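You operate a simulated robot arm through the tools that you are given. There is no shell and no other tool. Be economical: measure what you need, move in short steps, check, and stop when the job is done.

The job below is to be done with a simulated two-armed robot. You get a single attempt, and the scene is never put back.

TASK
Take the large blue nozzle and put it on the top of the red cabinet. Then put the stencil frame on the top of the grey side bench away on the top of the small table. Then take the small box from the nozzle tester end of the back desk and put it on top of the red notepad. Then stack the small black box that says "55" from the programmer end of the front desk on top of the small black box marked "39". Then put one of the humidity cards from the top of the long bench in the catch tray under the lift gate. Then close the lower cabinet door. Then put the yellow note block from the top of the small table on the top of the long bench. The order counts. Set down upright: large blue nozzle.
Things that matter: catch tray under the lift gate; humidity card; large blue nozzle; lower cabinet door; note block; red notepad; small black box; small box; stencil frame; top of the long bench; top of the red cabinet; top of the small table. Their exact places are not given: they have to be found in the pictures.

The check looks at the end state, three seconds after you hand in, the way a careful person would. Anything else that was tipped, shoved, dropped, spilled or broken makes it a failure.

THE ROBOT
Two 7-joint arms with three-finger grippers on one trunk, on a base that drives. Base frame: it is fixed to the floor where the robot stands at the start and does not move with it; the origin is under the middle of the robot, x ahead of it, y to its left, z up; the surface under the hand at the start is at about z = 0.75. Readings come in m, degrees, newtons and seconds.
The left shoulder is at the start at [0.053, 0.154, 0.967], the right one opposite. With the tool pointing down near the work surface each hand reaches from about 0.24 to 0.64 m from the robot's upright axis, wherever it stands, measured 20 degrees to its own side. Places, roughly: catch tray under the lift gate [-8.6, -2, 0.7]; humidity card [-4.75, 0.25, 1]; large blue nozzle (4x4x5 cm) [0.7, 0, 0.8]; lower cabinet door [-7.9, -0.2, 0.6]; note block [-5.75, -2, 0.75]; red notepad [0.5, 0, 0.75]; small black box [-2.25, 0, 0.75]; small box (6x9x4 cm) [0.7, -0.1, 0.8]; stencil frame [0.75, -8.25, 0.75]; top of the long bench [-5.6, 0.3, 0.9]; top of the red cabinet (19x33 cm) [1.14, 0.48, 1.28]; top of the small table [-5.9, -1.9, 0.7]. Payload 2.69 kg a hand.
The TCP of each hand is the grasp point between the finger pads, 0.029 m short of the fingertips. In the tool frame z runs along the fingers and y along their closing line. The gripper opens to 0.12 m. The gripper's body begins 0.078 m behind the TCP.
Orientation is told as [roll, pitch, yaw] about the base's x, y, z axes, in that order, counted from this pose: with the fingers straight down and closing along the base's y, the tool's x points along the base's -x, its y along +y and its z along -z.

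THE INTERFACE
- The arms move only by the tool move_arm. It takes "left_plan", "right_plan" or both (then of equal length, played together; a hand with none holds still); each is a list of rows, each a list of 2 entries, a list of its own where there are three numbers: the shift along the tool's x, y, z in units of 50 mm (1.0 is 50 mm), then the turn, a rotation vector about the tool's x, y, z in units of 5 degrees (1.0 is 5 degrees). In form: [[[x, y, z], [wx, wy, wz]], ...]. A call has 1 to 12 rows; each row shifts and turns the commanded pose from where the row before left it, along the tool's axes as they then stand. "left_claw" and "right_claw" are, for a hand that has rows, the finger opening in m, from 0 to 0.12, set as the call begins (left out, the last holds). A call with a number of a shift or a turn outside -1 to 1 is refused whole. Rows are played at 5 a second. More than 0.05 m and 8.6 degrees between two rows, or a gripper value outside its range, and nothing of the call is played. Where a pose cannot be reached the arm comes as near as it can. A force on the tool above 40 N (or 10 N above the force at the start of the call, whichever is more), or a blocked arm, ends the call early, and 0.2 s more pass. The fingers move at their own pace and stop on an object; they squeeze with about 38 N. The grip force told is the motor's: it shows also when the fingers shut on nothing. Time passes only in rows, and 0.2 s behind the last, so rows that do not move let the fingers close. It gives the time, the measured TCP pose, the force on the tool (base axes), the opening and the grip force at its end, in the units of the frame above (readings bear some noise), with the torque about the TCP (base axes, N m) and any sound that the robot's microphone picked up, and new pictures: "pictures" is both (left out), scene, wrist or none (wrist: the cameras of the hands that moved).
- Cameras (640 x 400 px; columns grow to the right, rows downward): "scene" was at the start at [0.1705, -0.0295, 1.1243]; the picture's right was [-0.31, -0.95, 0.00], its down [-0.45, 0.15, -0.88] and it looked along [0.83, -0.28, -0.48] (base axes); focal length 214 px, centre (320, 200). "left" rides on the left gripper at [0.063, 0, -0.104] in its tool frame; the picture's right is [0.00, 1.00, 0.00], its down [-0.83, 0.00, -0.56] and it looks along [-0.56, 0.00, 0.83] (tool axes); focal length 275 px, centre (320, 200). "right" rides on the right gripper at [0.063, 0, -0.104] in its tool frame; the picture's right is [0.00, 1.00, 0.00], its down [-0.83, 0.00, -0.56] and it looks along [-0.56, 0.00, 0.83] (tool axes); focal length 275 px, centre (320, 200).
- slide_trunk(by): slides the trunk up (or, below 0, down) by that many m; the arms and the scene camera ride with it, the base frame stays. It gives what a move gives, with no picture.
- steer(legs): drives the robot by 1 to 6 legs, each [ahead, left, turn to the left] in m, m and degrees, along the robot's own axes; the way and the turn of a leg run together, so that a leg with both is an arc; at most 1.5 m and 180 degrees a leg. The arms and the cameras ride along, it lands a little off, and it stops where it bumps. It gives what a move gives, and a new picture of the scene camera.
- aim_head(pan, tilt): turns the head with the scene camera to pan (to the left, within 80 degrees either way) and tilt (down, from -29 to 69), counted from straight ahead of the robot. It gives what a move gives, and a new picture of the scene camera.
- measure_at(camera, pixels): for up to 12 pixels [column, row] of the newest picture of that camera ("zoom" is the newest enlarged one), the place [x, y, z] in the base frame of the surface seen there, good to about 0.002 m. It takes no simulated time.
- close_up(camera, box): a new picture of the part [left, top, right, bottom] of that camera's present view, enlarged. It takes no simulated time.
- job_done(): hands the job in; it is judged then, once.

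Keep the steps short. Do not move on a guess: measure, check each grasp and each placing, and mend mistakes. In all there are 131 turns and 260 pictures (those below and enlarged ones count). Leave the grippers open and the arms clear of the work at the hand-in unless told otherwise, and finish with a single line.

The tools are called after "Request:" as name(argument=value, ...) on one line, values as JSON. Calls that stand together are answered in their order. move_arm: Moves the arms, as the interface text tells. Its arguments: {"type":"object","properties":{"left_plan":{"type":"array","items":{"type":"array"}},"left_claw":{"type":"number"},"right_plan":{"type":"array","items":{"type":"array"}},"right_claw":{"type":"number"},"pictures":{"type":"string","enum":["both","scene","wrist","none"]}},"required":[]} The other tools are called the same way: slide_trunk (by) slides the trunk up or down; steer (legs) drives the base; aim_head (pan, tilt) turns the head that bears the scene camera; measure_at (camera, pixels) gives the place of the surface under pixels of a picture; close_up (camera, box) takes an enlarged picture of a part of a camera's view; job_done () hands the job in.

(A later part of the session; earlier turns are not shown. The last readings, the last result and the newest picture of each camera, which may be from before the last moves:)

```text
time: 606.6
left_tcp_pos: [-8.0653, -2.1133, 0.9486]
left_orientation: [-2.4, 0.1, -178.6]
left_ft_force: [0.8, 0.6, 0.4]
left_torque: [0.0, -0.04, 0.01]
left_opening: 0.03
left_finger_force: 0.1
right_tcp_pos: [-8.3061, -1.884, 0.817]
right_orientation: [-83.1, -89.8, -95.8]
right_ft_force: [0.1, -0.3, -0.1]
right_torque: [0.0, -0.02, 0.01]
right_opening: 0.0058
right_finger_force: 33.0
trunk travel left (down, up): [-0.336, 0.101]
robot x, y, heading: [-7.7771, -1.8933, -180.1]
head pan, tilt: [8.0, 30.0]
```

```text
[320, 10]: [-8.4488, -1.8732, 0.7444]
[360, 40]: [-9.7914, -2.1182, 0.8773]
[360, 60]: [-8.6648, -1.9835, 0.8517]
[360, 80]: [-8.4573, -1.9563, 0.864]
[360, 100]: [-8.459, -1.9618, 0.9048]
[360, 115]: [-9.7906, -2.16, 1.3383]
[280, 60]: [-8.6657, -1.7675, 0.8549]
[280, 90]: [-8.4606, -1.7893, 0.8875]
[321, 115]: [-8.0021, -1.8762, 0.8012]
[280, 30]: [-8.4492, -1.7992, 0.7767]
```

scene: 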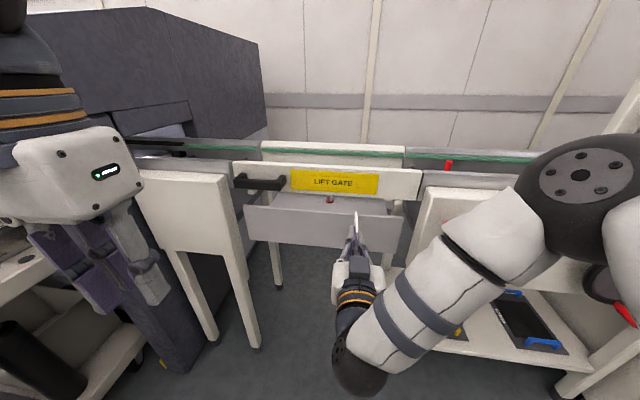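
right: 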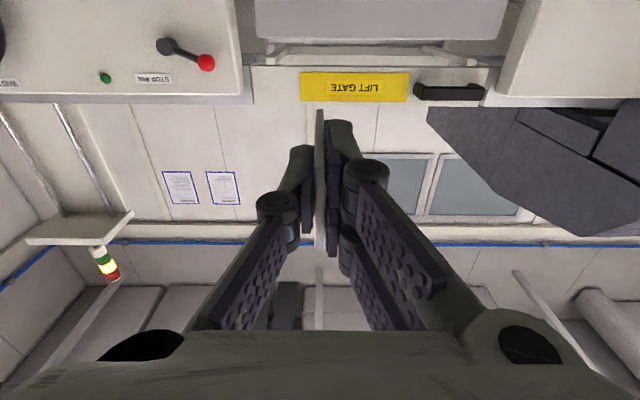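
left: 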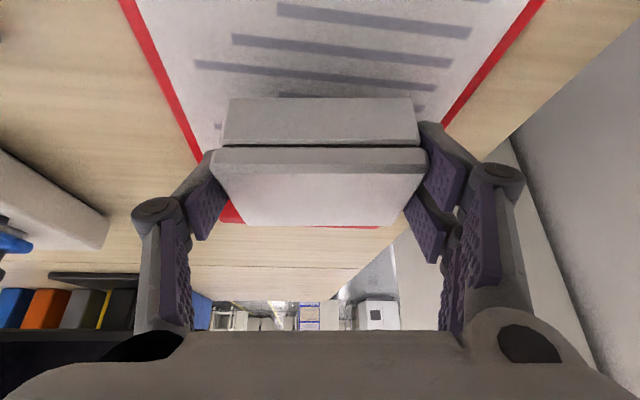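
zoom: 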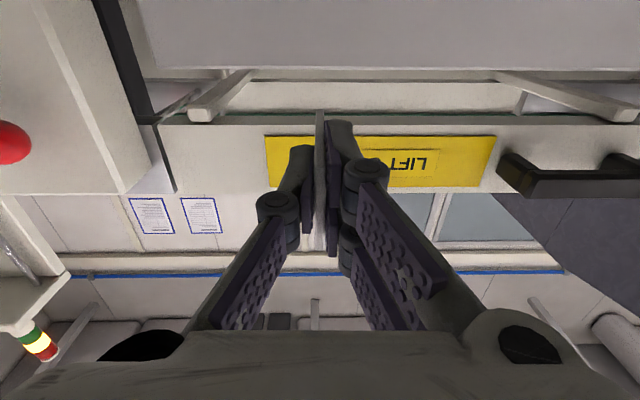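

Card points at the slot between lip (z 0.79) and gate (0.85). Insert 0.175 m by arm.

Request:
move_arm(right_plan=[[[-0.04, 0, 0.6], [0, 0, 0]], [[0, 0, 0.6], [0, 0, 0]], [[0, 0, 0.6], [0, 0, 0]], [[0, 0, 0.6], [0, 0, 0]], [[0, 0, 0.6], [0, 0, 0]], [[0, 0, 0.5], [0, 0, 0]], [[0, 0, 0], [0, 0, 0]]], pictures="both")

Request:
close_up(camera="scene", box=[240, 130, 440, 260])

```text
time: 608.0
left_tcp_pos: [-8.0616, -2.112, 0.9512]
left_orientation: [-2.4, 0.0, -178.6]
left_ft_force: [0.1, -0.2, 0.3]
left_torque: [0.0, 0.02, 0.0]
left_opening: 0.0299
left_finger_force: 0.0
right_tcp_pos: [-8.4704, -1.8881, 0.8181]
right_orientation: [-45.3, -89.9, -133.5]
right_ft_force: [32.4, 5.0, 8.7]
right_torque: [0.02, -0.31, 0.04]
right_opening: 0.0061
right_finger_force: 31.9
trunk travel left (down, up): [-0.336, 0.101]
robot x, y, heading: [-7.7793, -1.896, -179.9]
head pan, tilt: [8.0, 30.0]
stopped in row 7 (right hand): the force on the tool passed its limit at 103 N (the readings are from after the stop); the commanded pose is now the measured one
```

scene: 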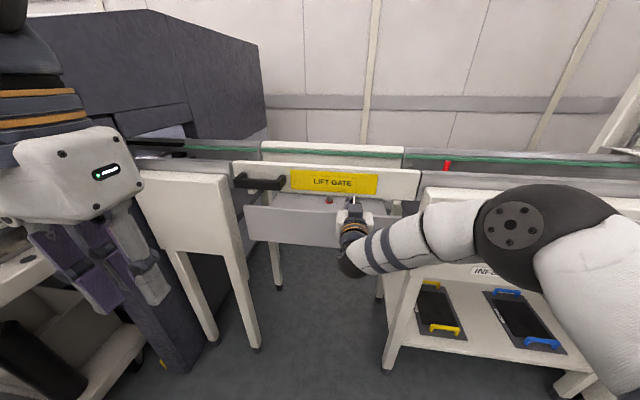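
right: 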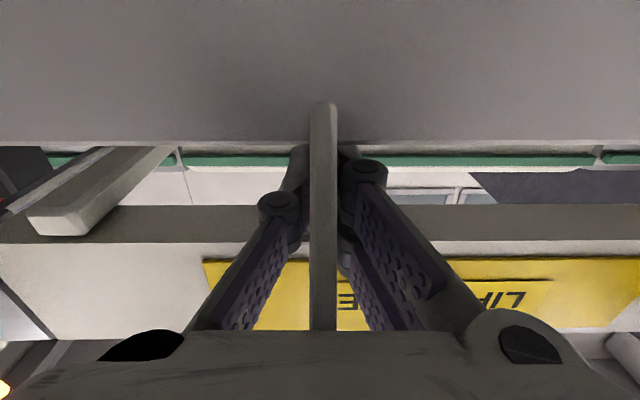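

```text
3.08 times, centred on (340, 195) of scene
```

zoom: 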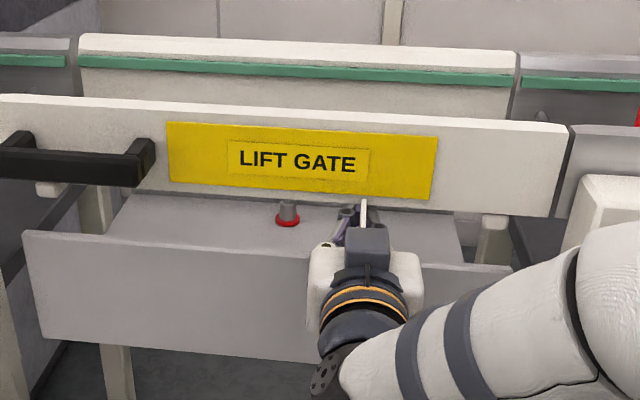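

There's contact (32 N). Measure where the card is now relative to lip.

Request:
measure_at(camera="right", pixels=[[322, 104], [322, 115], [322, 150], [322, 200], [322, 260], [322, 320], [250, 110], [250, 140], [450, 140], [480, 225], [480, 215]])

Request:
measure_at(camera="zoom", pixels=[[363, 203], [363, 215], [368, 240], [330, 250], [288, 213], [200, 215], [425, 270]])

Request:
close_up(camera="right", box=[240, 80, 400, 340])

```text
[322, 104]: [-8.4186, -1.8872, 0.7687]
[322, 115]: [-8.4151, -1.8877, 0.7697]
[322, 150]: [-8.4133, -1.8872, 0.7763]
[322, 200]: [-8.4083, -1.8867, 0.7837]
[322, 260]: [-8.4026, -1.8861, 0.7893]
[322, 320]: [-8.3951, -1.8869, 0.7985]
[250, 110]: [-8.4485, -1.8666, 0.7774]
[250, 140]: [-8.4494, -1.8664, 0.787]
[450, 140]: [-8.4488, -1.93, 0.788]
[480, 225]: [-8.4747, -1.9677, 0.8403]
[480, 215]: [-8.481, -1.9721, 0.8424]
```

```text
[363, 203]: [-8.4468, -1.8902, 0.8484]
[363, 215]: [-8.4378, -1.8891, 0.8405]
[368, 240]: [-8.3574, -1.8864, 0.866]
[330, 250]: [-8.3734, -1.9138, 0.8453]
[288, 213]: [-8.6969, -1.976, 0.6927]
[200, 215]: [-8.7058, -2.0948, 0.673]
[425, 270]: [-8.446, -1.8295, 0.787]
```

```text
1.54 times, centred on (320, 210) of right
```

zoom: 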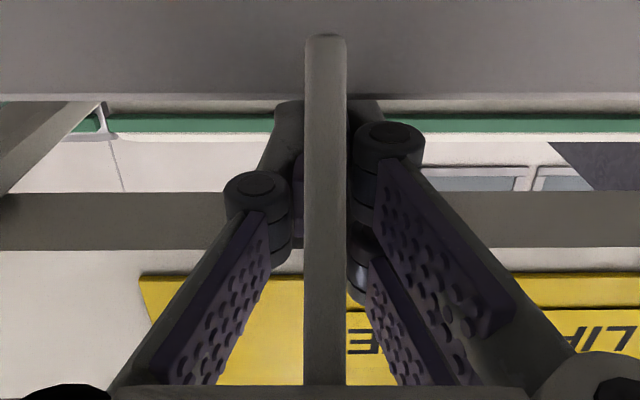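

The card hit the lip and pivoted back in the grip. Pull back 0.1 m and look at its pose.

Request:
move_arm(right_plan=[[[0, 0, -0.7], [0, 0, 0]], [[0, 0, -0.7], [0, 0, 0]], [[0, 0, -0.7], [0, 0, 0]], [[0, 0, 0], [0, 0, 0]]], pictures="wrist")

Request:
aim_head(pan=-2, tilt=45)

Request:
close_up(camera="scene", box=[240, 60, 440, 210])

Request:
measure_at(camera="right", pixels=[[322, 100], [322, 104], [322, 130], [322, 200], [322, 260], [322, 320]])

```text
time: 609.0
left_tcp_pos: [-8.0657, -2.1127, 0.9484]
left_orientation: [-2.5, 0.2, -178.6]
left_ft_force: [0.5, -0.7, 0.8]
left_torque: [0.01, -0.03, 0.04]
left_opening: 0.0299
left_finger_force: 0.1
right_tcp_pos: [-8.3686, -1.8864, 0.8147]
right_orientation: [-25.2, -89.7, -153.6]
right_ft_force: [-0.8, 0.9, -0.6]
right_torque: [0.01, 0.01, -0.02]
right_opening: 0.0058
right_finger_force: 31.5
trunk travel left (down, up): [-0.336, 0.101]
robot x, y, heading: [-7.7769, -1.8984, -180.0]
head pan, tilt: [8.0, 30.0]
```

right: 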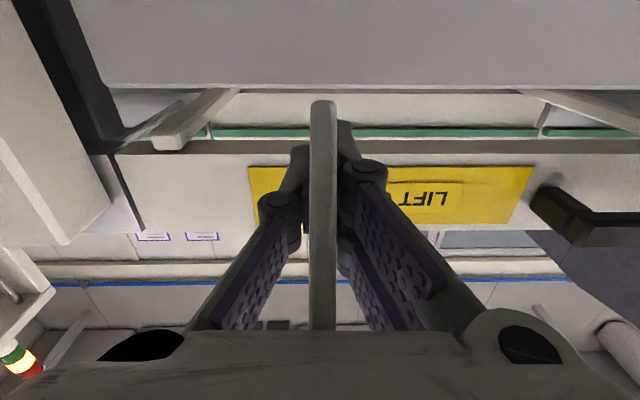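

```text
time: 609.8
left_tcp_pos: [-8.065, -2.1127, 0.9489]
left_orientation: [-2.3, 0.2, -178.5]
left_ft_force: [0.1, -0.2, -0.2]
left_torque: [-0.02, 0.0, 0.02]
left_opening: 0.0301
left_finger_force: 0.0
right_tcp_pos: [-8.3685, -1.8875, 0.8156]
right_orientation: [-23.9, -89.6, -154.9]
right_ft_force: [-0.1, 0.7, 0.9]
right_torque: [0.0, -0.01, 0.03]
right_opening: 0.006
right_finger_force: 31.9
trunk travel left (down, up): [-0.336, 0.101]
robot x, y, heading: [-7.7746, -1.8978, -180.0]
head pan, tilt: [-2.0, 45.0]
```

scene: 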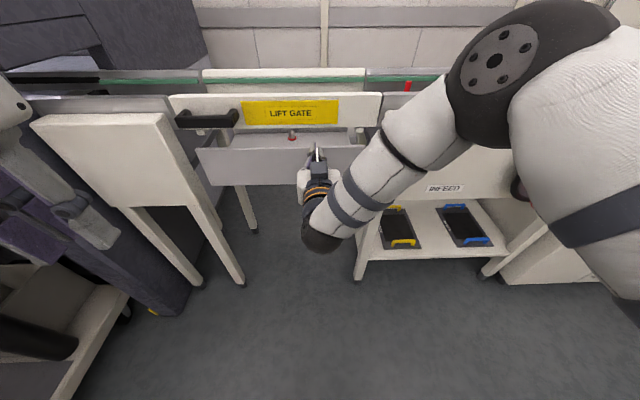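

```text
2.67 times, centred on (340, 135) of scene
```

zoom: 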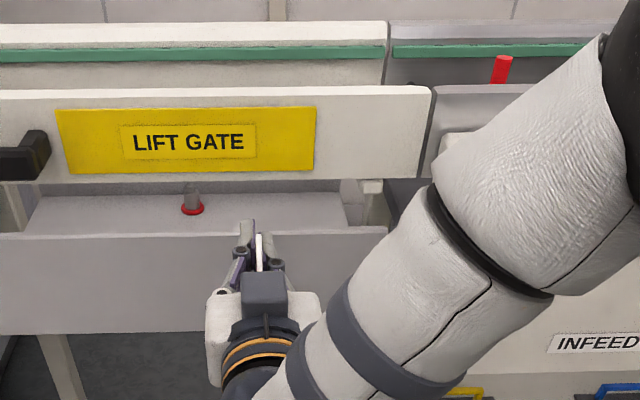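

```text
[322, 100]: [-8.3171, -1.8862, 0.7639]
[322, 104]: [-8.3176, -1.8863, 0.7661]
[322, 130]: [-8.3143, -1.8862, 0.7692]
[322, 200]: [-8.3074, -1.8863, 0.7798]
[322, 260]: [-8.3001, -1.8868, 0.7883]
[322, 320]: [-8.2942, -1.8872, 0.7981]
```

The card is folded back along the fingers (tail 5 cm below). If I roll the hand 90° the card lies flat and fits the 6 cm slot; then I roll back inside and release. Roll now.

Request:
move_arm(right_plan=[[[0, 0, 0], [0, 0, 1]], [[0, 0, 0], [0, 0, 1]], [[0, 0, 0], [0, 0, 1]], [[0, 0, 0], [0, 0, 1]], [[0, 0, 0], [0, 0, 1]], [[0, 0, 0], [0, 0, 1]], [[0, 0, 0], [0, 0, 1]], [[0, 0, 0], [0, 0, 1]], [[0, 0, 0], [0, 0, 1]], [[0, 0, 0], [0, 0, 1]], [[0, 0, 0], [0, 0, 1]], [[0, 0, 0], [0, 0, 1]]], pictures="none")

Request:
move_arm(right_plan=[[[0, 0, 0], [0, 0, 1]], [[0, 0, 0], [0, 0, 1]], [[0, 0, 0], [0, 0, 1]], [[0, 0, 0], [0, 0, 1]], [[0, 0, 0], [0, 0, 1]], [[0, 0, 0], [0, 0, 1]], [[0, 0, 0], [0, 0, 0]]], pictures="both")

Request:
close_up(camera="scene", box=[240, 90, 400, 210])

```text
time: 612.4
left_tcp_pos: [-8.0653, -2.1126, 0.9496]
left_orientation: [-2.3, 0.3, -178.6]
left_ft_force: [0.0, 0.6, 0.4]
left_torque: [0.01, -0.05, -0.02]
left_opening: 0.03
left_finger_force: 0.1
right_tcp_pos: [-8.3736, -1.9709, 0.9267]
right_orientation: [88.6, -30.6, 91.5]
right_ft_force: [0.4, 0.2, 0.0]
right_torque: [0.0, -0.02, 0.0]
right_opening: 0.0059
right_finger_force: 31.3
right hand out of reach, approached as far as the arm can: row 6, 7, 8, 9, 10, 11, 12
trunk travel left (down, up): [-0.336, 0.101]
robot x, y, heading: [-7.7777, -1.8953, -180.0]
head pan, tilt: [-2.0, 45.0]
```

```text
time: 614.0
left_tcp_pos: [-8.0647, -2.1132, 0.95]
left_orientation: [-2.4, 0.3, -178.5]
left_ft_force: [0.7, -0.1, 0.0]
left_torque: [0.01, -0.01, -0.01]
left_opening: 0.0301
left_finger_force: 0.0
right_tcp_pos: [-8.3882, -1.9957, 1.0731]
right_orientation: [88.5, -0.7, 91.3]
right_ft_force: [0.3, -0.8, 0.5]
right_torque: [0.01, -0.02, -0.04]
right_opening: 0.0062
right_finger_force: 31.6
right hand out of reach, approached as far as the arm can: row 1, 2, 3, 4, 5, 6
trunk travel left (down, up): [-0.336, 0.101]
robot x, y, heading: [-7.7781, -1.8972, -179.9]
head pan, tilt: [-2.0, 45.0]
```

scene: 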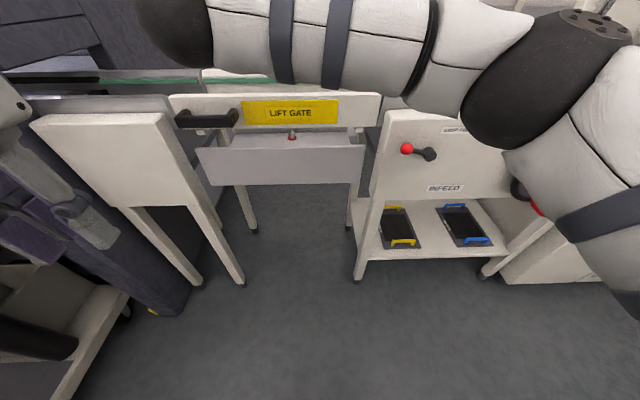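
right: 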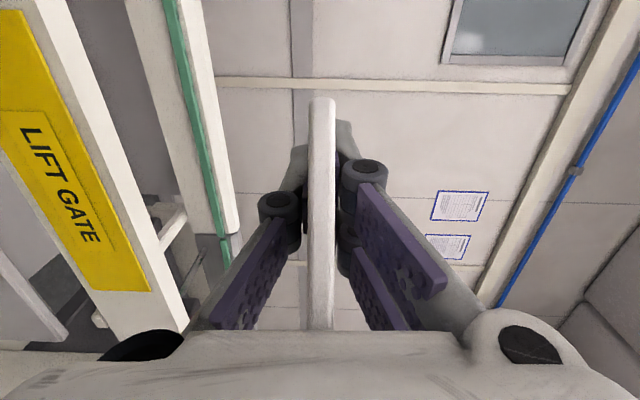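

```text
3.33 times, centred on (320, 150) of scene
```

zoom: 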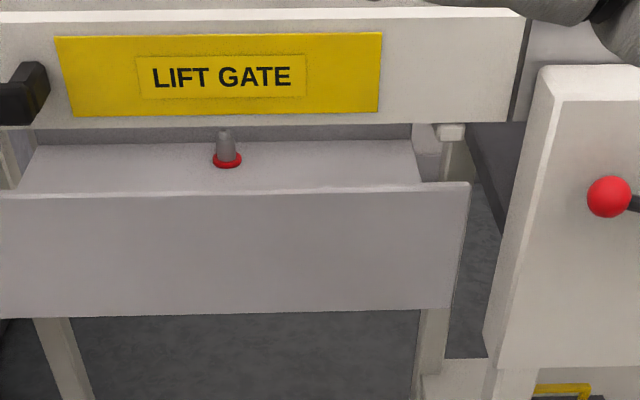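

The hand is now rolled as wanted (card flat, fingers forward) but at z=1.07. I'll back off a little, raise the left hand, and lower by the trunk to slot height.

Request:
steer(legs=[[-0.12, 0, 0]])

Request:
move_arm(left_plan=[[[0.2, 0, -0.8], [0, 0, 0]], [[0.2, 0, -0.8], [0, 0, 0]], [[0.2, 0, -0.8], [0, 0, 0]], [[0, 0, -0.8], [0, 0, 0]]], pictures="none")

Request:
slide_trunk(by=-0.25)

Request:
aim_head(pan=0, tilt=20)

Request:
close_up(camera="right", box=[0, 0, 640, 400])

```text
time: 615.2
left_tcp_pos: [-7.9472, -2.1132, 0.9491]
left_orientation: [-2.4, 0.1, -178.5]
left_ft_force: [-0.1, -0.9, -1.0]
left_torque: [-0.01, 0.01, 0.01]
left_opening: 0.0299
left_finger_force: 0.1
right_tcp_pos: [-8.2696, -1.9965, 1.0725]
right_orientation: [88.6, -0.7, 91.4]
right_ft_force: [-0.3, -0.1, -0.1]
right_torque: [-0.03, 0.0, 0.04]
right_opening: 0.0061
right_finger_force: 31.0
trunk travel left (down, up): [-0.336, 0.101]
robot x, y, heading: [-7.6613, -1.8946, -179.6]
head pan, tilt: [-2.0, 45.0]
```

scene: 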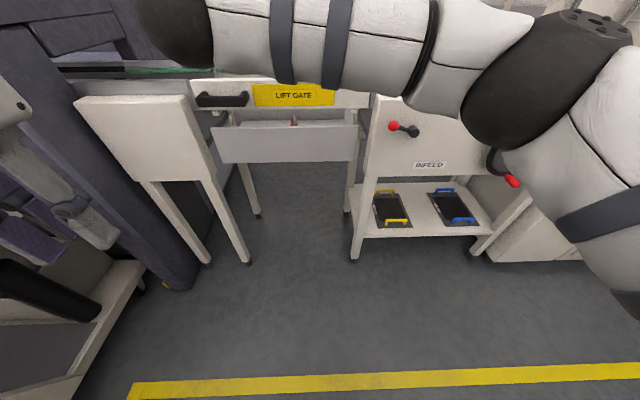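

```text
time: 616.2
left_tcp_pos: [-7.9232, -2.087, 1.0619]
left_orientation: [-2.4, 0.1, -178.5]
left_ft_force: [-0.5, 0.8, 0.4]
left_torque: [0.04, 0.03, -0.02]
left_opening: 0.0299
left_finger_force: 0.0
left hand out of reach, approached as far as the arm can: row 3, 4
right_tcp_pos: [-8.2714, -1.9969, 1.0726]
right_orientation: [88.4, -0.8, 91.4]
right_ft_force: [0.5, -0.2, -0.1]
right_torque: [0.0, 0.01, -0.01]
right_opening: 0.0061
right_finger_force: 31.0
trunk travel left (down, up): [-0.336, 0.101]
robot x, y, heading: [-7.6638, -1.8966, -179.9]
head pan, tilt: [-2.0, 45.0]
```

```text
time: 618.8
left_tcp_pos: [-7.9966, -2.0861, 0.7418]
left_orientation: [-2.1, 16.9, -178.4]
left_ft_force: [0.4, 0.3, 0.7]
left_torque: [-0.04, 0.01, -0.02]
left_opening: 0.0302
left_finger_force: 0.1
right_tcp_pos: [-8.2698, -1.9984, 0.8224]
right_orientation: [88.6, -0.7, 91.4]
right_ft_force: [-0.2, -0.1, -0.1]
right_torque: [0.01, 0.01, 0.0]
right_opening: 0.0062
right_finger_force: 31.8
trunk travel left (down, up): [-0.086, 0.351]
robot x, y, heading: [-7.659, -1.8983, -179.7]
head pan, tilt: [-2.0, 45.0]
```

```text
time: 619.7
left_tcp_pos: [-7.9966, -2.0847, 0.7411]
left_orientation: [-2.1, 16.9, -178.4]
left_ft_force: [0.3, -0.5, -0.4]
left_torque: [0.03, 0.0, 0.04]
left_opening: 0.0301
left_finger_force: 0.0
right_tcp_pos: [-8.2709, -1.9967, 0.823]
right_orientation: [88.5, -0.7, 91.4]
right_ft_force: [-1.1, 0.1, -0.8]
right_torque: [-0.01, -0.01, 0.0]
right_opening: 0.0058
right_finger_force: 31.6
trunk travel left (down, up): [-0.086, 0.351]
robot x, y, heading: [-7.6621, -1.9002, -179.8]
head pan, tilt: [0.0, 20.0]
```

scene: 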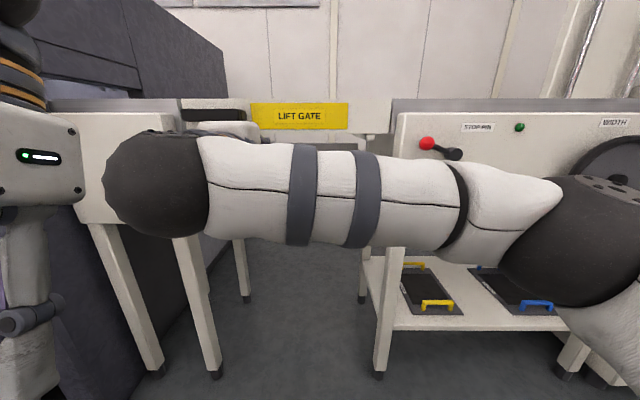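

```text
1.00 times, centred on (320, 200) of right (not enlarged: the box is as wide or as high as the picture)
```

zoom: 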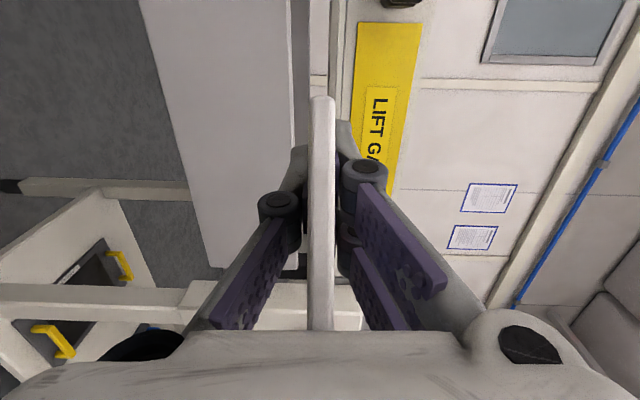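

Wrist view confirms: the card plane sits between lip and gate. Drive in 0.2 m, then finish by arm to x≈−8.508.

Request:
steer(legs=[[0.2, 0, 0]])

Request:
move_arm(right_plan=[[[0, 0, 0.4], [0, 0, 0]], [[0, 0, 0.3], [0, 0, 0]], [[0, 0, 0], [0, 0, 0]]], pictures="wrist")

Request:
measure_at(camera="right", pixels=[[322, 104], [322, 150], [322, 200], [322, 260], [322, 320], [250, 150], [280, 150]])

```text
time: 621.3
left_tcp_pos: [-8.1998, -2.0871, 0.741]
left_orientation: [-2.1, 17.1, -178.4]
left_ft_force: [-1.0, 0.8, 0.6]
left_torque: [0.0, 0.0, 0.0]
left_opening: 0.0299
left_finger_force: 0.1
right_tcp_pos: [-8.4728, -1.9968, 0.821]
right_orientation: [88.4, -0.8, 91.3]
right_ft_force: [-2.2, -0.1, -7.5]
right_torque: [-0.09, 0.07, 0.02]
right_opening: 0.0061
right_finger_force: 31.2
trunk travel left (down, up): [-0.086, 0.351]
robot x, y, heading: [-7.8645, -1.8963, -179.9]
head pan, tilt: [0.0, 20.0]
```

scene: 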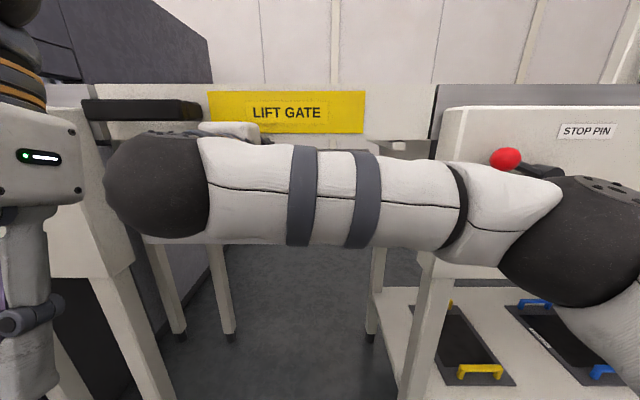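

```text
time: 622.1
left_tcp_pos: [-8.1989, -2.0871, 0.7412]
left_orientation: [-2.0, 16.9, -178.5]
left_ft_force: [-0.1, 0.5, -0.1]
left_torque: [0.01, 0.0, 0.01]
left_opening: 0.0302
left_finger_force: 0.1
right_tcp_pos: [-8.5064, -1.9999, 0.8189]
right_orientation: [88.4, -1.0, 91.4]
right_ft_force: [9.2, -1.6, -9.4]
right_torque: [-0.07, 0.69, -0.22]
right_opening: 0.006
right_finger_force: 31.2
trunk travel left (down, up): [-0.086, 0.351]
robot x, y, heading: [-7.8621, -1.8962, -179.9]
head pan, tilt: [0.0, 20.0]
```

right: 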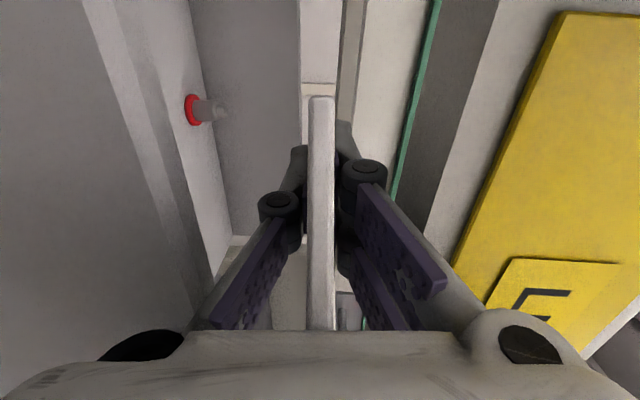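

```text
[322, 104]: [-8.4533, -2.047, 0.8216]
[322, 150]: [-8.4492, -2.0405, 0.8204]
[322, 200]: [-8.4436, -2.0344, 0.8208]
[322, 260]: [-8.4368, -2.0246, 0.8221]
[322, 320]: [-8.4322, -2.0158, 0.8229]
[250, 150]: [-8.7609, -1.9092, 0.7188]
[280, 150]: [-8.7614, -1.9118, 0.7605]
```

Card is mostly over the tray, light contact with the gate above. Lower 6 mm, go 1.2 cm deeper, then open slightly and look.

Request:
move_arm(right_plan=[[[0, -0.14, 0], [0, 0, 0]], [[0, 0, 0.13], [0, 0, 0]], [[0, 0, 0.13], [0, 0, 0]], [[0, 0, 0], [0, 0, 0]]], pictures="none")

Request:
move_arm(right_plan=[[[0, 0, 0], [0, 0, 0]], [[0, 0, 0], [0, 0, 0]], [[0, 0, 0], [0, 0, 0]]], right_claw=0.03, pictures="wrist")

```text
time: 623.0
left_tcp_pos: [-8.1974, -2.0866, 0.7418]
left_orientation: [-2.1, 16.8, -178.4]
left_ft_force: [0.4, 0.0, 0.3]
left_torque: [0.02, 0.01, 0.04]
left_opening: 0.0302
left_finger_force: 0.0
right_tcp_pos: [-8.5154, -2.0009, 0.8204]
right_orientation: [88.9, -0.7, 91.6]
right_ft_force: [15.1, 3.8, 11.9]
right_torque: [-0.09, -1.01, 0.18]
right_opening: 0.0058
right_finger_force: 31.4
trunk travel left (down, up): [-0.086, 0.351]
robot x, y, heading: [-7.8601, -1.8974, -180.0]
head pan, tilt: [0.0, 20.0]
stopped in row 4 (right hand): the force on the tool passed its limit at 40 N (the readings are from after the stop); the commanded pose is now the measured one
```

```text
time: 623.7
left_tcp_pos: [-8.1992, -2.0864, 0.7428]
left_orientation: [-2.2, 16.8, -178.3]
left_ft_force: [0.8, 0.1, -0.2]
left_torque: [0.0, 0.01, 0.01]
left_opening: 0.0298
left_finger_force: 0.0
right_tcp_pos: [-8.5159, -2.0004, 0.8246]
right_orientation: [89.4, -0.5, 91.8]
right_ft_force: [8.4, 2.2, 13.9]
right_torque: [0.25, -1.12, 0.19]
right_opening: 0.0241
right_finger_force: 0.0
trunk travel left (down, up): [-0.086, 0.351]
robot x, y, heading: [-7.8584, -1.898, -180.0]
head pan, tilt: [0.0, 20.0]
stopped in row 3 (right hand): the force on the tool passed its limit at 41 N (the readings are from after the stop); the commanded pose is now the measured one
```

right: 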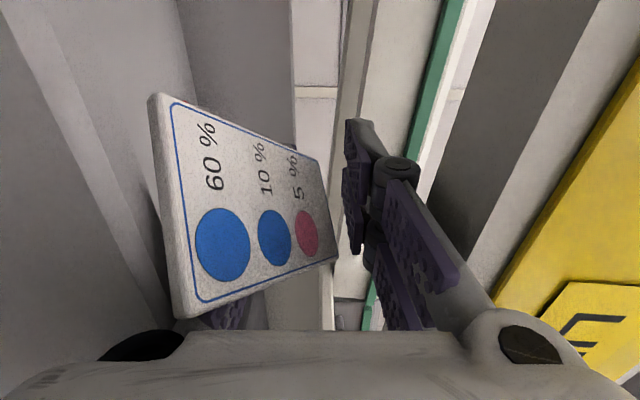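

The card now leans on the lower finger. Measure its corners against the lip.

Request:
measure_at(camera="right", pixels=[[158, 100], [180, 310], [330, 258], [290, 150], [240, 210], [120, 150], [165, 150], [60, 150], [250, 60]])

```text
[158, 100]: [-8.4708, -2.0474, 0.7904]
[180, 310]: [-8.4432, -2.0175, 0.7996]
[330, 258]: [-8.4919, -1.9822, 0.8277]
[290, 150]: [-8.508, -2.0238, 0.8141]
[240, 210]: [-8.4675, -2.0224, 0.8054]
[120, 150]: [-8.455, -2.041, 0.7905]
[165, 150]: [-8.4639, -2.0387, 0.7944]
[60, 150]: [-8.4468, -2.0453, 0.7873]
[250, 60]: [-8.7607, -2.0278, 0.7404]
```

CoM of the card is inside the lip. Slide the finger out sideways (north) from beneath it so the card drops inside.

Request:
move_arm(right_plan=[[[0, 0.05, 0], [0, 0, 0]], [[-0.9, 0, 0], [0, 0, 0]], [[-0.9, 0, 0], [0, 0, 0]], [[0, 0, 0], [0, 0, 0]]], pictures="wrist")

Request:
aim_head(pan=15, tilt=35)

```text
time: 624.7
left_tcp_pos: [-8.1984, -2.0891, 0.741]
left_orientation: [-2.3, 16.9, -178.4]
left_ft_force: [0.2, 0.0, 0.3]
left_torque: [-0.03, 0.03, 0.0]
left_opening: 0.0302
left_finger_force: 0.0
right_tcp_pos: [-8.5185, -1.9136, 0.8237]
right_orientation: [88.9, -0.8, 91.9]
right_ft_force: [7.8, -24.9, 1.3]
right_torque: [-0.08, -0.23, -1.64]
right_opening: 0.0232
right_finger_force: 0.0
trunk travel left (down, up): [-0.086, 0.351]
robot x, y, heading: [-7.8617, -1.8959, -179.7]
head pan, tilt: [0.0, 20.0]
```

right: 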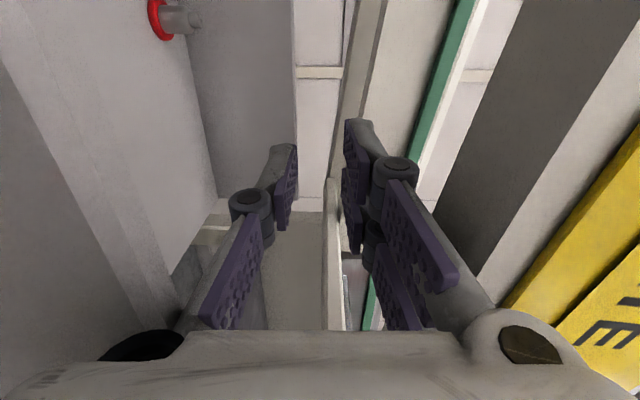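

```text
time: 625.5
left_tcp_pos: [-8.1984, -2.0887, 0.7415]
left_orientation: [-2.2, 17.0, -178.5]
left_ft_force: [-1.0, 0.0, -0.2]
left_torque: [-0.02, 0.01, 0.02]
left_opening: 0.0301
left_finger_force: 0.1
right_tcp_pos: [-8.5194, -1.9115, 0.8238]
right_orientation: [88.8, -0.7, 91.8]
right_ft_force: [12.3, -20.5, -6.8]
right_torque: [0.02, 0.35, -1.44]
right_opening: 0.0239
right_finger_force: 0.2
trunk travel left (down, up): [-0.086, 0.351]
robot x, y, heading: [-7.8616, -1.8953, -179.7]
head pan, tilt: [15.0, 35.0]
```

scene: 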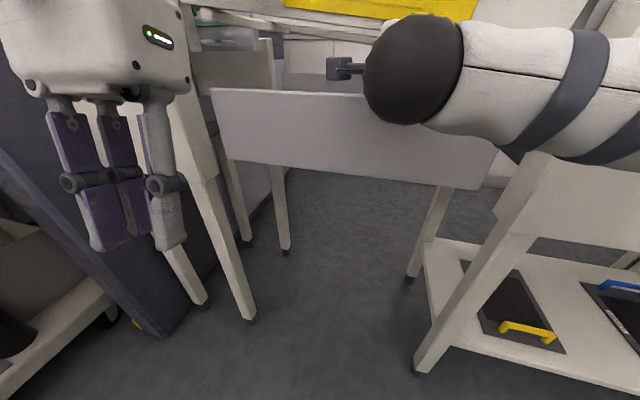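

The card has left the fingers and isn't on the floor in view. I'll ease off, back out, restore trunk and right-hand pose, and check the tray.

Request:
move_arm(right_plan=[[[0.6, 0, 0], [0, 0, 0]], [[0, 0, 0], [0, 0, 0]]], pictures="none")

Request:
steer(legs=[[-0.5, 0, 0]])

Request:
slide_trunk(by=0.25)

Request:
move_arm(right_plan=[[[0, 0, 0], [0, 0, -1]], [[0, 0, 0], [0, 0, -1]], [[0, 0, 0], [0, 0, -1]], [[0, 0, 0], [0, 0, -1]], [[0, 0, 0], [0, 0, -1]], [[0, 0, 0], [0, 0, -1]], [[0, 0, 0], [0, 0, -1]], [[0, 0, 0], [0, 0, -1]], [[0, 0, 0], [0, 0, -1]], [[0, 0, 0], [0, 0, -1]], [[0, 0, 0], [0, 0, -1]], [[0, 0, 0], [0, 0, -1]]], pictures="none")

Request:
move_arm(right_plan=[[[0, 0, 0], [0, 0, -1]], [[0, 0, 0], [0, 0, -1]], [[0, 0, 0], [0, 0, -1]], [[0, 0, 0], [0, 0, -1]], [[0, 0, 0], [0, 0, -1]], [[0, 0, 0], [0, 0, -1]], [[0.05, -0.2, -0.18], [0, 1, 0]], [[0.05, -0.2, -0.18], [0, 1, 0]], [[0.05, -0.2, -0.18], [0, 1, 0]], [[0.05, -0.2, -0.18], [0, 1, 0]], [[0.05, -0.2, -0.18], [0, 1, 0]], [[0.05, -0.2, -0.18], [0, 1, 0]]], pictures="none")

Request:
move_arm(right_plan=[[[0.134, -0.2, -0.134], [0, 1, 0]], [[0.134, -0.2, -0.134], [0, 1, 0]], [[0.134, -0.2, -0.134], [0, 1, 0]], [[0.134, -0.2, -0.134], [0, 1, 0]], [[0.134, -0.2, -0.134], [0, 1, 0]], [[0.134, -0.2, -0.134], [0, 1, 0]], [[0.18, -0.2, -0.05], [0, 1, 0]], [[0.18, -0.2, -0.05], [0, 1, 0]], [[0.18, -0.2, -0.05], [0, 1, 0]], [[0.18, -0.2, -0.05], [0, 1, 0]], [[0.18, -0.2, -0.05], [0, 1, 0]], [[0.18, -0.2, -0.05], [0, 1, 0]]], pictures="none")

Request:
aim_head(pan=2, tilt=35)

Request:
close_up(camera="scene", box=[240, 80, 420, 200])

```text
time: 626.0
left_tcp_pos: [-8.2007, -2.0865, 0.7411]
left_orientation: [-2.1, 16.9, -178.4]
left_ft_force: [0.2, -0.7, 0.1]
left_torque: [-0.02, -0.01, 0.01]
left_opening: 0.0299
left_finger_force: 0.1
right_tcp_pos: [-8.5205, -1.9365, 0.8243]
right_orientation: [89.0, -0.5, 91.4]
right_ft_force: [-3.1, 9.5, 2.0]
right_torque: [-0.07, -0.26, 0.66]
right_opening: 0.0269
right_finger_force: 0.1
trunk travel left (down, up): [-0.086, 0.351]
robot x, y, heading: [-7.8623, -1.8981, -179.8]
head pan, tilt: [15.0, 35.0]
```

```text
time: 629.0
left_tcp_pos: [-7.7008, -2.0866, 0.7412]
left_orientation: [-2.1, 16.9, -178.0]
left_ft_force: [0.0, 0.0, 0.3]
left_torque: [0.0, 0.02, 0.01]
left_opening: 0.0299
left_finger_force: 0.1
right_tcp_pos: [-8.0219, -1.941, 0.8241]
right_orientation: [88.9, -0.6, 92.0]
right_ft_force: [-1.0, -0.3, 0.7]
right_torque: [0.03, -0.02, -0.04]
right_opening: 0.03
right_finger_force: 0.1
trunk travel left (down, up): [-0.086, 0.351]
robot x, y, heading: [-7.3655, -1.8915, -179.3]
head pan, tilt: [15.0, 35.0]
```

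scene: 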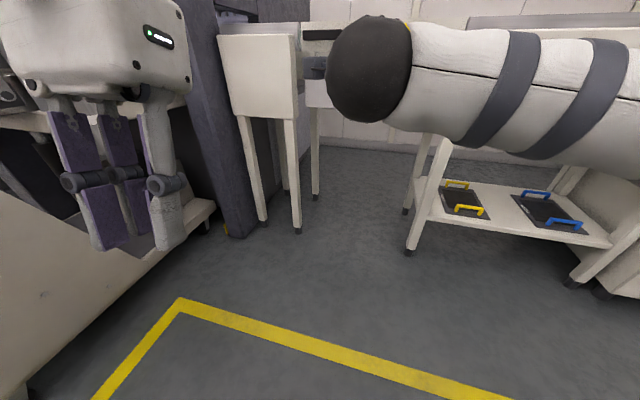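

```text
time: 631.6
left_tcp_pos: [-7.6999, -2.086, 0.9917]
left_orientation: [-2.0, 17.0, -177.9]
left_ft_force: [0.6, 0.0, 0.3]
left_torque: [-0.02, -0.02, 0.01]
left_opening: 0.03
left_finger_force: 0.1
right_tcp_pos: [-8.0223, -1.9405, 1.073]
right_orientation: [88.9, -0.6, 92.0]
right_ft_force: [0.0, 0.9, -0.8]
right_torque: [0.02, -0.01, 0.0]
right_opening: 0.03
right_finger_force: 0.0
trunk travel left (down, up): [-0.336, 0.101]
robot x, y, heading: [-7.3651, -1.8907, -179.6]
head pan, tilt: [15.0, 35.0]
```

```text
time: 634.2
left_tcp_pos: [-7.6997, -2.0865, 0.9908]
left_orientation: [-2.1, 16.9, -178.0]
left_ft_force: [0.7, 0.2, 0.7]
left_torque: [0.0, 0.01, 0.02]
left_opening: 0.0298
left_finger_force: 0.0
right_tcp_pos: [-8.0213, -1.9408, 1.0734]
right_orientation: [88.0, -60.7, 93.8]
right_ft_force: [-0.1, 0.7, 0.2]
right_torque: [0.03, 0.01, 0.03]
right_opening: 0.0299
right_finger_force: 0.0
trunk travel left (down, up): [-0.336, 0.101]
robot x, y, heading: [-7.365, -1.8934, -179.7]
head pan, tilt: [15.0, 35.0]
```

```text
time: 636.8
left_tcp_pos: [-7.6998, -2.0854, 0.9909]
left_orientation: [-2.1, 16.9, -178.1]
left_ft_force: [0.3, -0.1, 0.2]
left_torque: [-0.04, -0.02, 0.03]
left_opening: 0.0303
left_finger_force: 0.0
right_tcp_pos: [-7.9681, -1.8794, 1.0712]
right_orientation: [-1.3, -58.9, -177.0]
right_ft_force: [0.1, -0.3, -0.2]
right_torque: [-0.01, -0.01, 0.01]
right_opening: 0.0299
right_finger_force: 0.1
trunk travel left (down, up): [-0.336, 0.101]
robot x, y, heading: [-7.3609, -1.8935, -179.5]
head pan, tilt: [15.0, 35.0]
```

```text
time: 639.4
left_tcp_pos: [-7.6998, -2.0865, 0.9917]
left_orientation: [-2.1, 17.0, -178.0]
left_ft_force: [0.6, -0.6, -0.6]
left_torque: [-0.02, -0.02, -0.01]
left_opening: 0.0301
left_finger_force: 0.1
right_tcp_pos: [-7.8593, -1.7539, 1.0707]
right_orientation: [-0.7, 1.1, -178.0]
right_ft_force: [0.1, 0.7, -0.2]
right_torque: [0.01, 0.01, -0.02]
right_opening: 0.0298
right_finger_force: 0.0
trunk travel left (down, up): [-0.336, 0.101]
robot x, y, heading: [-7.3618, -1.8923, -179.6]
head pan, tilt: [15.0, 35.0]
```

```text
time: 640.1
left_tcp_pos: [-7.6998, -2.0867, 0.9913]
left_orientation: [-2.1, 16.9, -178.2]
left_ft_force: [0.5, -0.5, -0.6]
left_torque: [0.02, 0.01, 0.05]
left_opening: 0.0303
left_finger_force: 0.1
right_tcp_pos: [-7.8599, -1.7553, 1.0711]
right_orientation: [-0.7, 1.0, -178.0]
right_ft_force: [0.7, -0.4, 0.1]
right_torque: [0.0, 0.02, 0.0]
right_opening: 0.0301
right_finger_force: 0.0
trunk travel left (down, up): [-0.336, 0.101]
robot x, y, heading: [-7.3613, -1.8953, -179.3]
head pan, tilt: [2.0, 35.0]
```

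scene: 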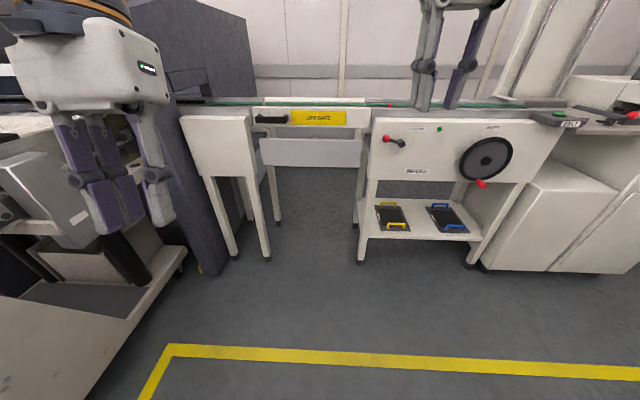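

```text
3.33 times, centred on (330, 140) of scene
```

zoom: 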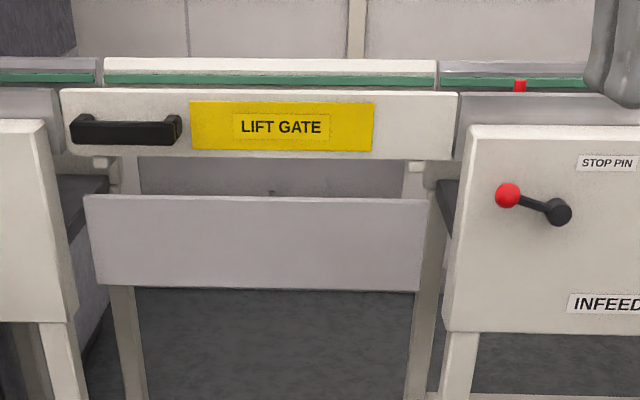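

No card on the floor or lip, so it's inside the tray. Next the cabinet door: turn north and view it.

Request:
steer(legs=[[0, 0, -90]])

Request:
aim_head(pan=10, tilt=25)

```text
time: 644.4
left_tcp_pos: [-7.5474, -1.5525, 0.9922]
left_orientation: [-2.2, 17.0, 90.5]
left_ft_force: [0.4, -0.6, -0.5]
left_torque: [0.0, 0.0, 0.01]
left_opening: 0.0299
left_finger_force: 0.0
right_tcp_pos: [-7.2116, -1.4013, 1.0714]
right_orientation: [-0.7, 1.0, 90.5]
right_ft_force: [-0.3, -0.3, 0.1]
right_torque: [0.03, -0.02, -0.01]
right_opening: 0.0297
right_finger_force: 0.1
trunk travel left (down, up): [-0.336, 0.101]
robot x, y, heading: [-7.3627, -1.8922, 89.1]
head pan, tilt: [2.0, 35.0]
```

scene: 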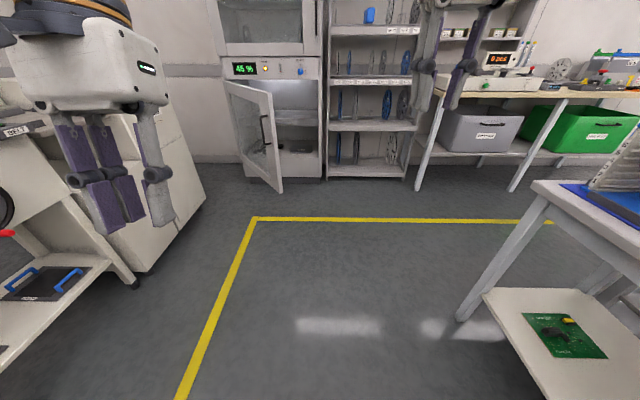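

```text
time: 645.1
left_tcp_pos: [-7.548, -1.5526, 0.9912]
left_orientation: [-2.1, 17.0, 90.5]
left_ft_force: [-0.7, 0.8, -0.2]
left_torque: [0.01, 0.02, 0.01]
left_opening: 0.0302
left_finger_force: 0.0
right_tcp_pos: [-7.2118, -1.4, 1.0707]
right_orientation: [-0.6, 1.1, 90.6]
right_ft_force: [0.5, 1.2, 0.2]
right_torque: [0.01, 0.03, -0.02]
right_opening: 0.0301
right_finger_force: 0.1
trunk travel left (down, up): [-0.336, 0.101]
robot x, y, heading: [-7.3593, -1.8933, 88.9]
head pan, tilt: [10.0, 25.0]
```

scene: 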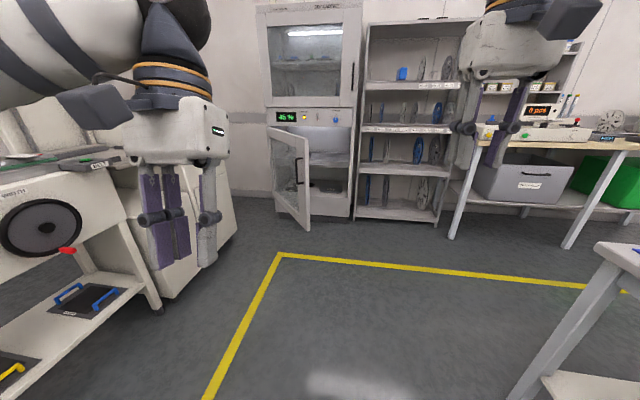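

Measure the door's hinge line, free edge and cabinet front.

Request:
measure_at(camera="scene", pixels=[[273, 135], [276, 190], [305, 150], [308, 222], [301, 145], [298, 168], [290, 138], [285, 205], [345, 118], [340, 205], [270, 118], [300, 185]])

Request:
close_up(camera="scene", box=[250, 100, 370, 240])

```text
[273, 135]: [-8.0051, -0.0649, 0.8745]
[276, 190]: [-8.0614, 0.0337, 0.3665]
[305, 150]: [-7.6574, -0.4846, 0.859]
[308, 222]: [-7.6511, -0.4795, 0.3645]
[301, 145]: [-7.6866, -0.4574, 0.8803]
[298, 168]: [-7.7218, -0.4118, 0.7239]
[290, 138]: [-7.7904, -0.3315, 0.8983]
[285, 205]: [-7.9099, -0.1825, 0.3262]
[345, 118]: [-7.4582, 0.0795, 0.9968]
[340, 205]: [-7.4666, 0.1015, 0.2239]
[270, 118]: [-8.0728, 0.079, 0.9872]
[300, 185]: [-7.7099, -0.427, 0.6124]
```

```text
2.86 times, centred on (310, 170) of scene
```

zoom: 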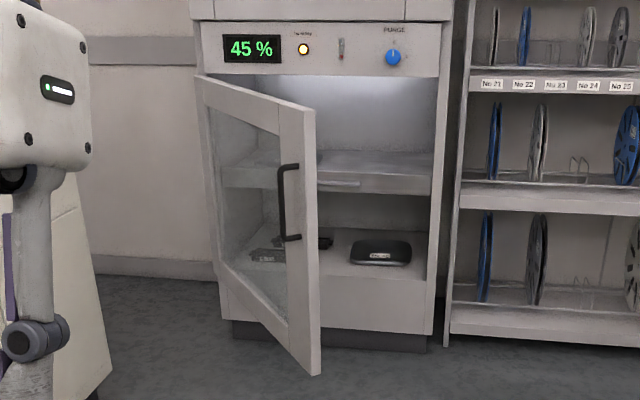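

Hinge ≈(−8.07,0.06), free edge ≈(−7.65,−0.485), door z 0.33–0.90, handle z 0.58–0.75. I'll extend the left hand low (z≈0.86, above the handle), pull the right hand back, and push the outer face north at x≈−7.69.

Request:
move_arm(left_plan=[[[-0.8, 0, 0.4], [0, -0.85, 0]], [[-0.8, 0, 0.5], [0, -0.85, 0]], [[-0.8, 0, 0.5], [0, -0.85, 0]], [[-0.8, 0, 0.6], [0, -0.85, 0]], [[0, 0, 0], [0, 0, 0]]], right_plan=[[[0.75, 0, 0], [0, 0, 0]], [[0.75, 0, 0], [0, 0, 0]], [[0.75, 0, 0], [0, 0, 0]], [[0.75, 0, 0], [0, 0, 0]], [[0, 0, 0], [0, 0, 0]]], left_claw=0.0, pictures="none")

Request:
steer(legs=[[0, 0.14, 1.1], [0.85, 0, 0]])

Request:
steer(legs=[[0.57, 0, 0]])

Request:
aim_head(pan=15, tilt=35)

```text
time: 646.3
left_tcp_pos: [-7.5466, -1.4135, 0.8623]
left_orientation: [-2.0, -0.1, 91.1]
left_ft_force: [1.0, 0.1, 0.3]
left_torque: [-0.02, 0.0, -0.04]
left_opening: 0.0001
left_finger_force: 28.1
right_tcp_pos: [-7.2128, -1.5503, 1.0749]
right_orientation: [-0.5, 1.0, 90.5]
right_ft_force: [-0.5, -0.3, 0.3]
right_torque: [0.02, 0.02, 0.04]
right_opening: 0.0298
right_finger_force: 0.2
trunk travel left (down, up): [-0.336, 0.101]
robot x, y, heading: [-7.3637, -1.8949, 89.1]
head pan, tilt: [10.0, 25.0]
```

```text
time: 652.3
left_tcp_pos: [-7.7192, -0.538, 0.8612]
left_orientation: [-2.0, 0.0, 93.4]
left_ft_force: [0.0, 0.1, -0.6]
left_torque: [0.02, -0.01, 0.01]
left_opening: 0.0
left_finger_force: 28.6
right_tcp_pos: [-7.3786, -0.6616, 1.0754]
right_orientation: [-0.6, 1.1, 92.9]
right_ft_force: [-0.4, 0.2, -0.1]
right_torque: [0.03, 0.02, -0.02]
right_opening: 0.03
right_finger_force: 0.1
trunk travel left (down, up): [-0.336, 0.101]
robot x, y, heading: [-7.5208, -1.0114, 91.4]
head pan, tilt: [10.0, 25.0]
```

scene: 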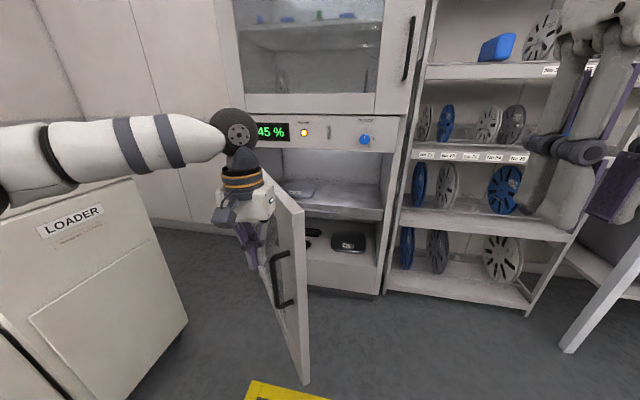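

```text
time: 655.6
left_tcp_pos: [-7.7305, 0.0319, 0.8633]
left_orientation: [-2.0, 0.4, 92.8]
left_ft_force: [0.0, -0.7, 0.9]
left_torque: [0.14, -0.04, 0.0]
left_opening: 0.0
left_finger_force: 28.4
right_tcp_pos: [-7.3909, -0.0903, 1.0752]
right_orientation: [-0.6, 1.0, 92.5]
right_ft_force: [0.3, -0.1, -0.4]
right_torque: [0.02, 0.04, 0.02]
right_opening: 0.0302
right_finger_force: 0.0
trunk travel left (down, up): [-0.336, 0.101]
robot x, y, heading: [-7.5264, -0.44, 91.2]
head pan, tilt: [10.0, 25.0]
stopped in leg 1: the force on the tool passed its limit at 49 N (the readings are from after the stop); the commanded pose is now the measured one
```

scene: 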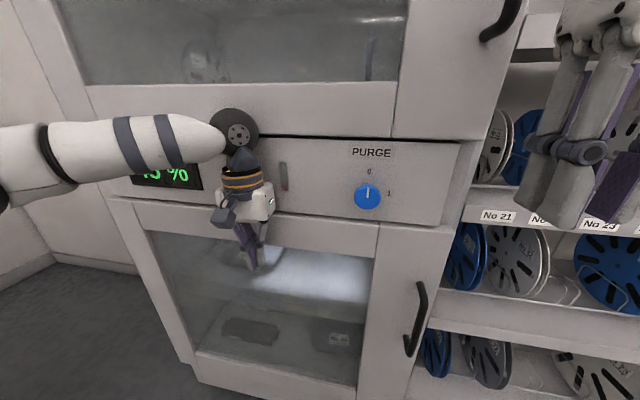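

```text
time: 656.3
left_tcp_pos: [-7.7304, 0.0323, 0.8618]
left_orientation: [-1.9, 0.5, 92.9]
left_ft_force: [-1.1, -1.4, 0.2]
left_torque: [0.21, -0.03, 0.02]
left_opening: 0.0
left_finger_force: 28.4
right_tcp_pos: [-7.3901, -0.0905, 1.0762]
right_orientation: [-0.7, 1.0, 92.7]
right_ft_force: [0.2, 0.5, -0.8]
right_torque: [0.0, 0.01, 0.02]
right_opening: 0.03
right_finger_force: 0.1
trunk travel left (down, up): [-0.336, 0.101]
robot x, y, heading: [-7.531, -0.4429, 91.1]
head pan, tilt: [15.0, 35.0]
```

scene: 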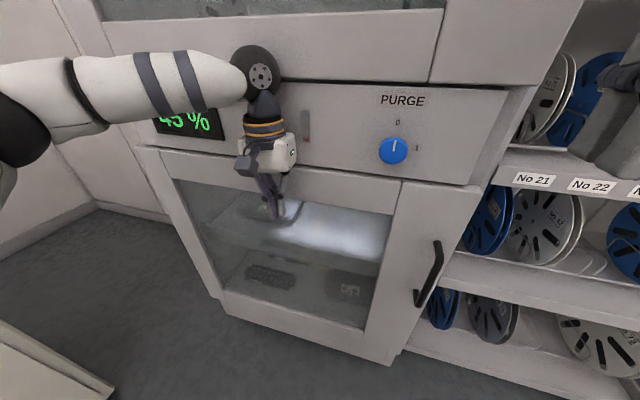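

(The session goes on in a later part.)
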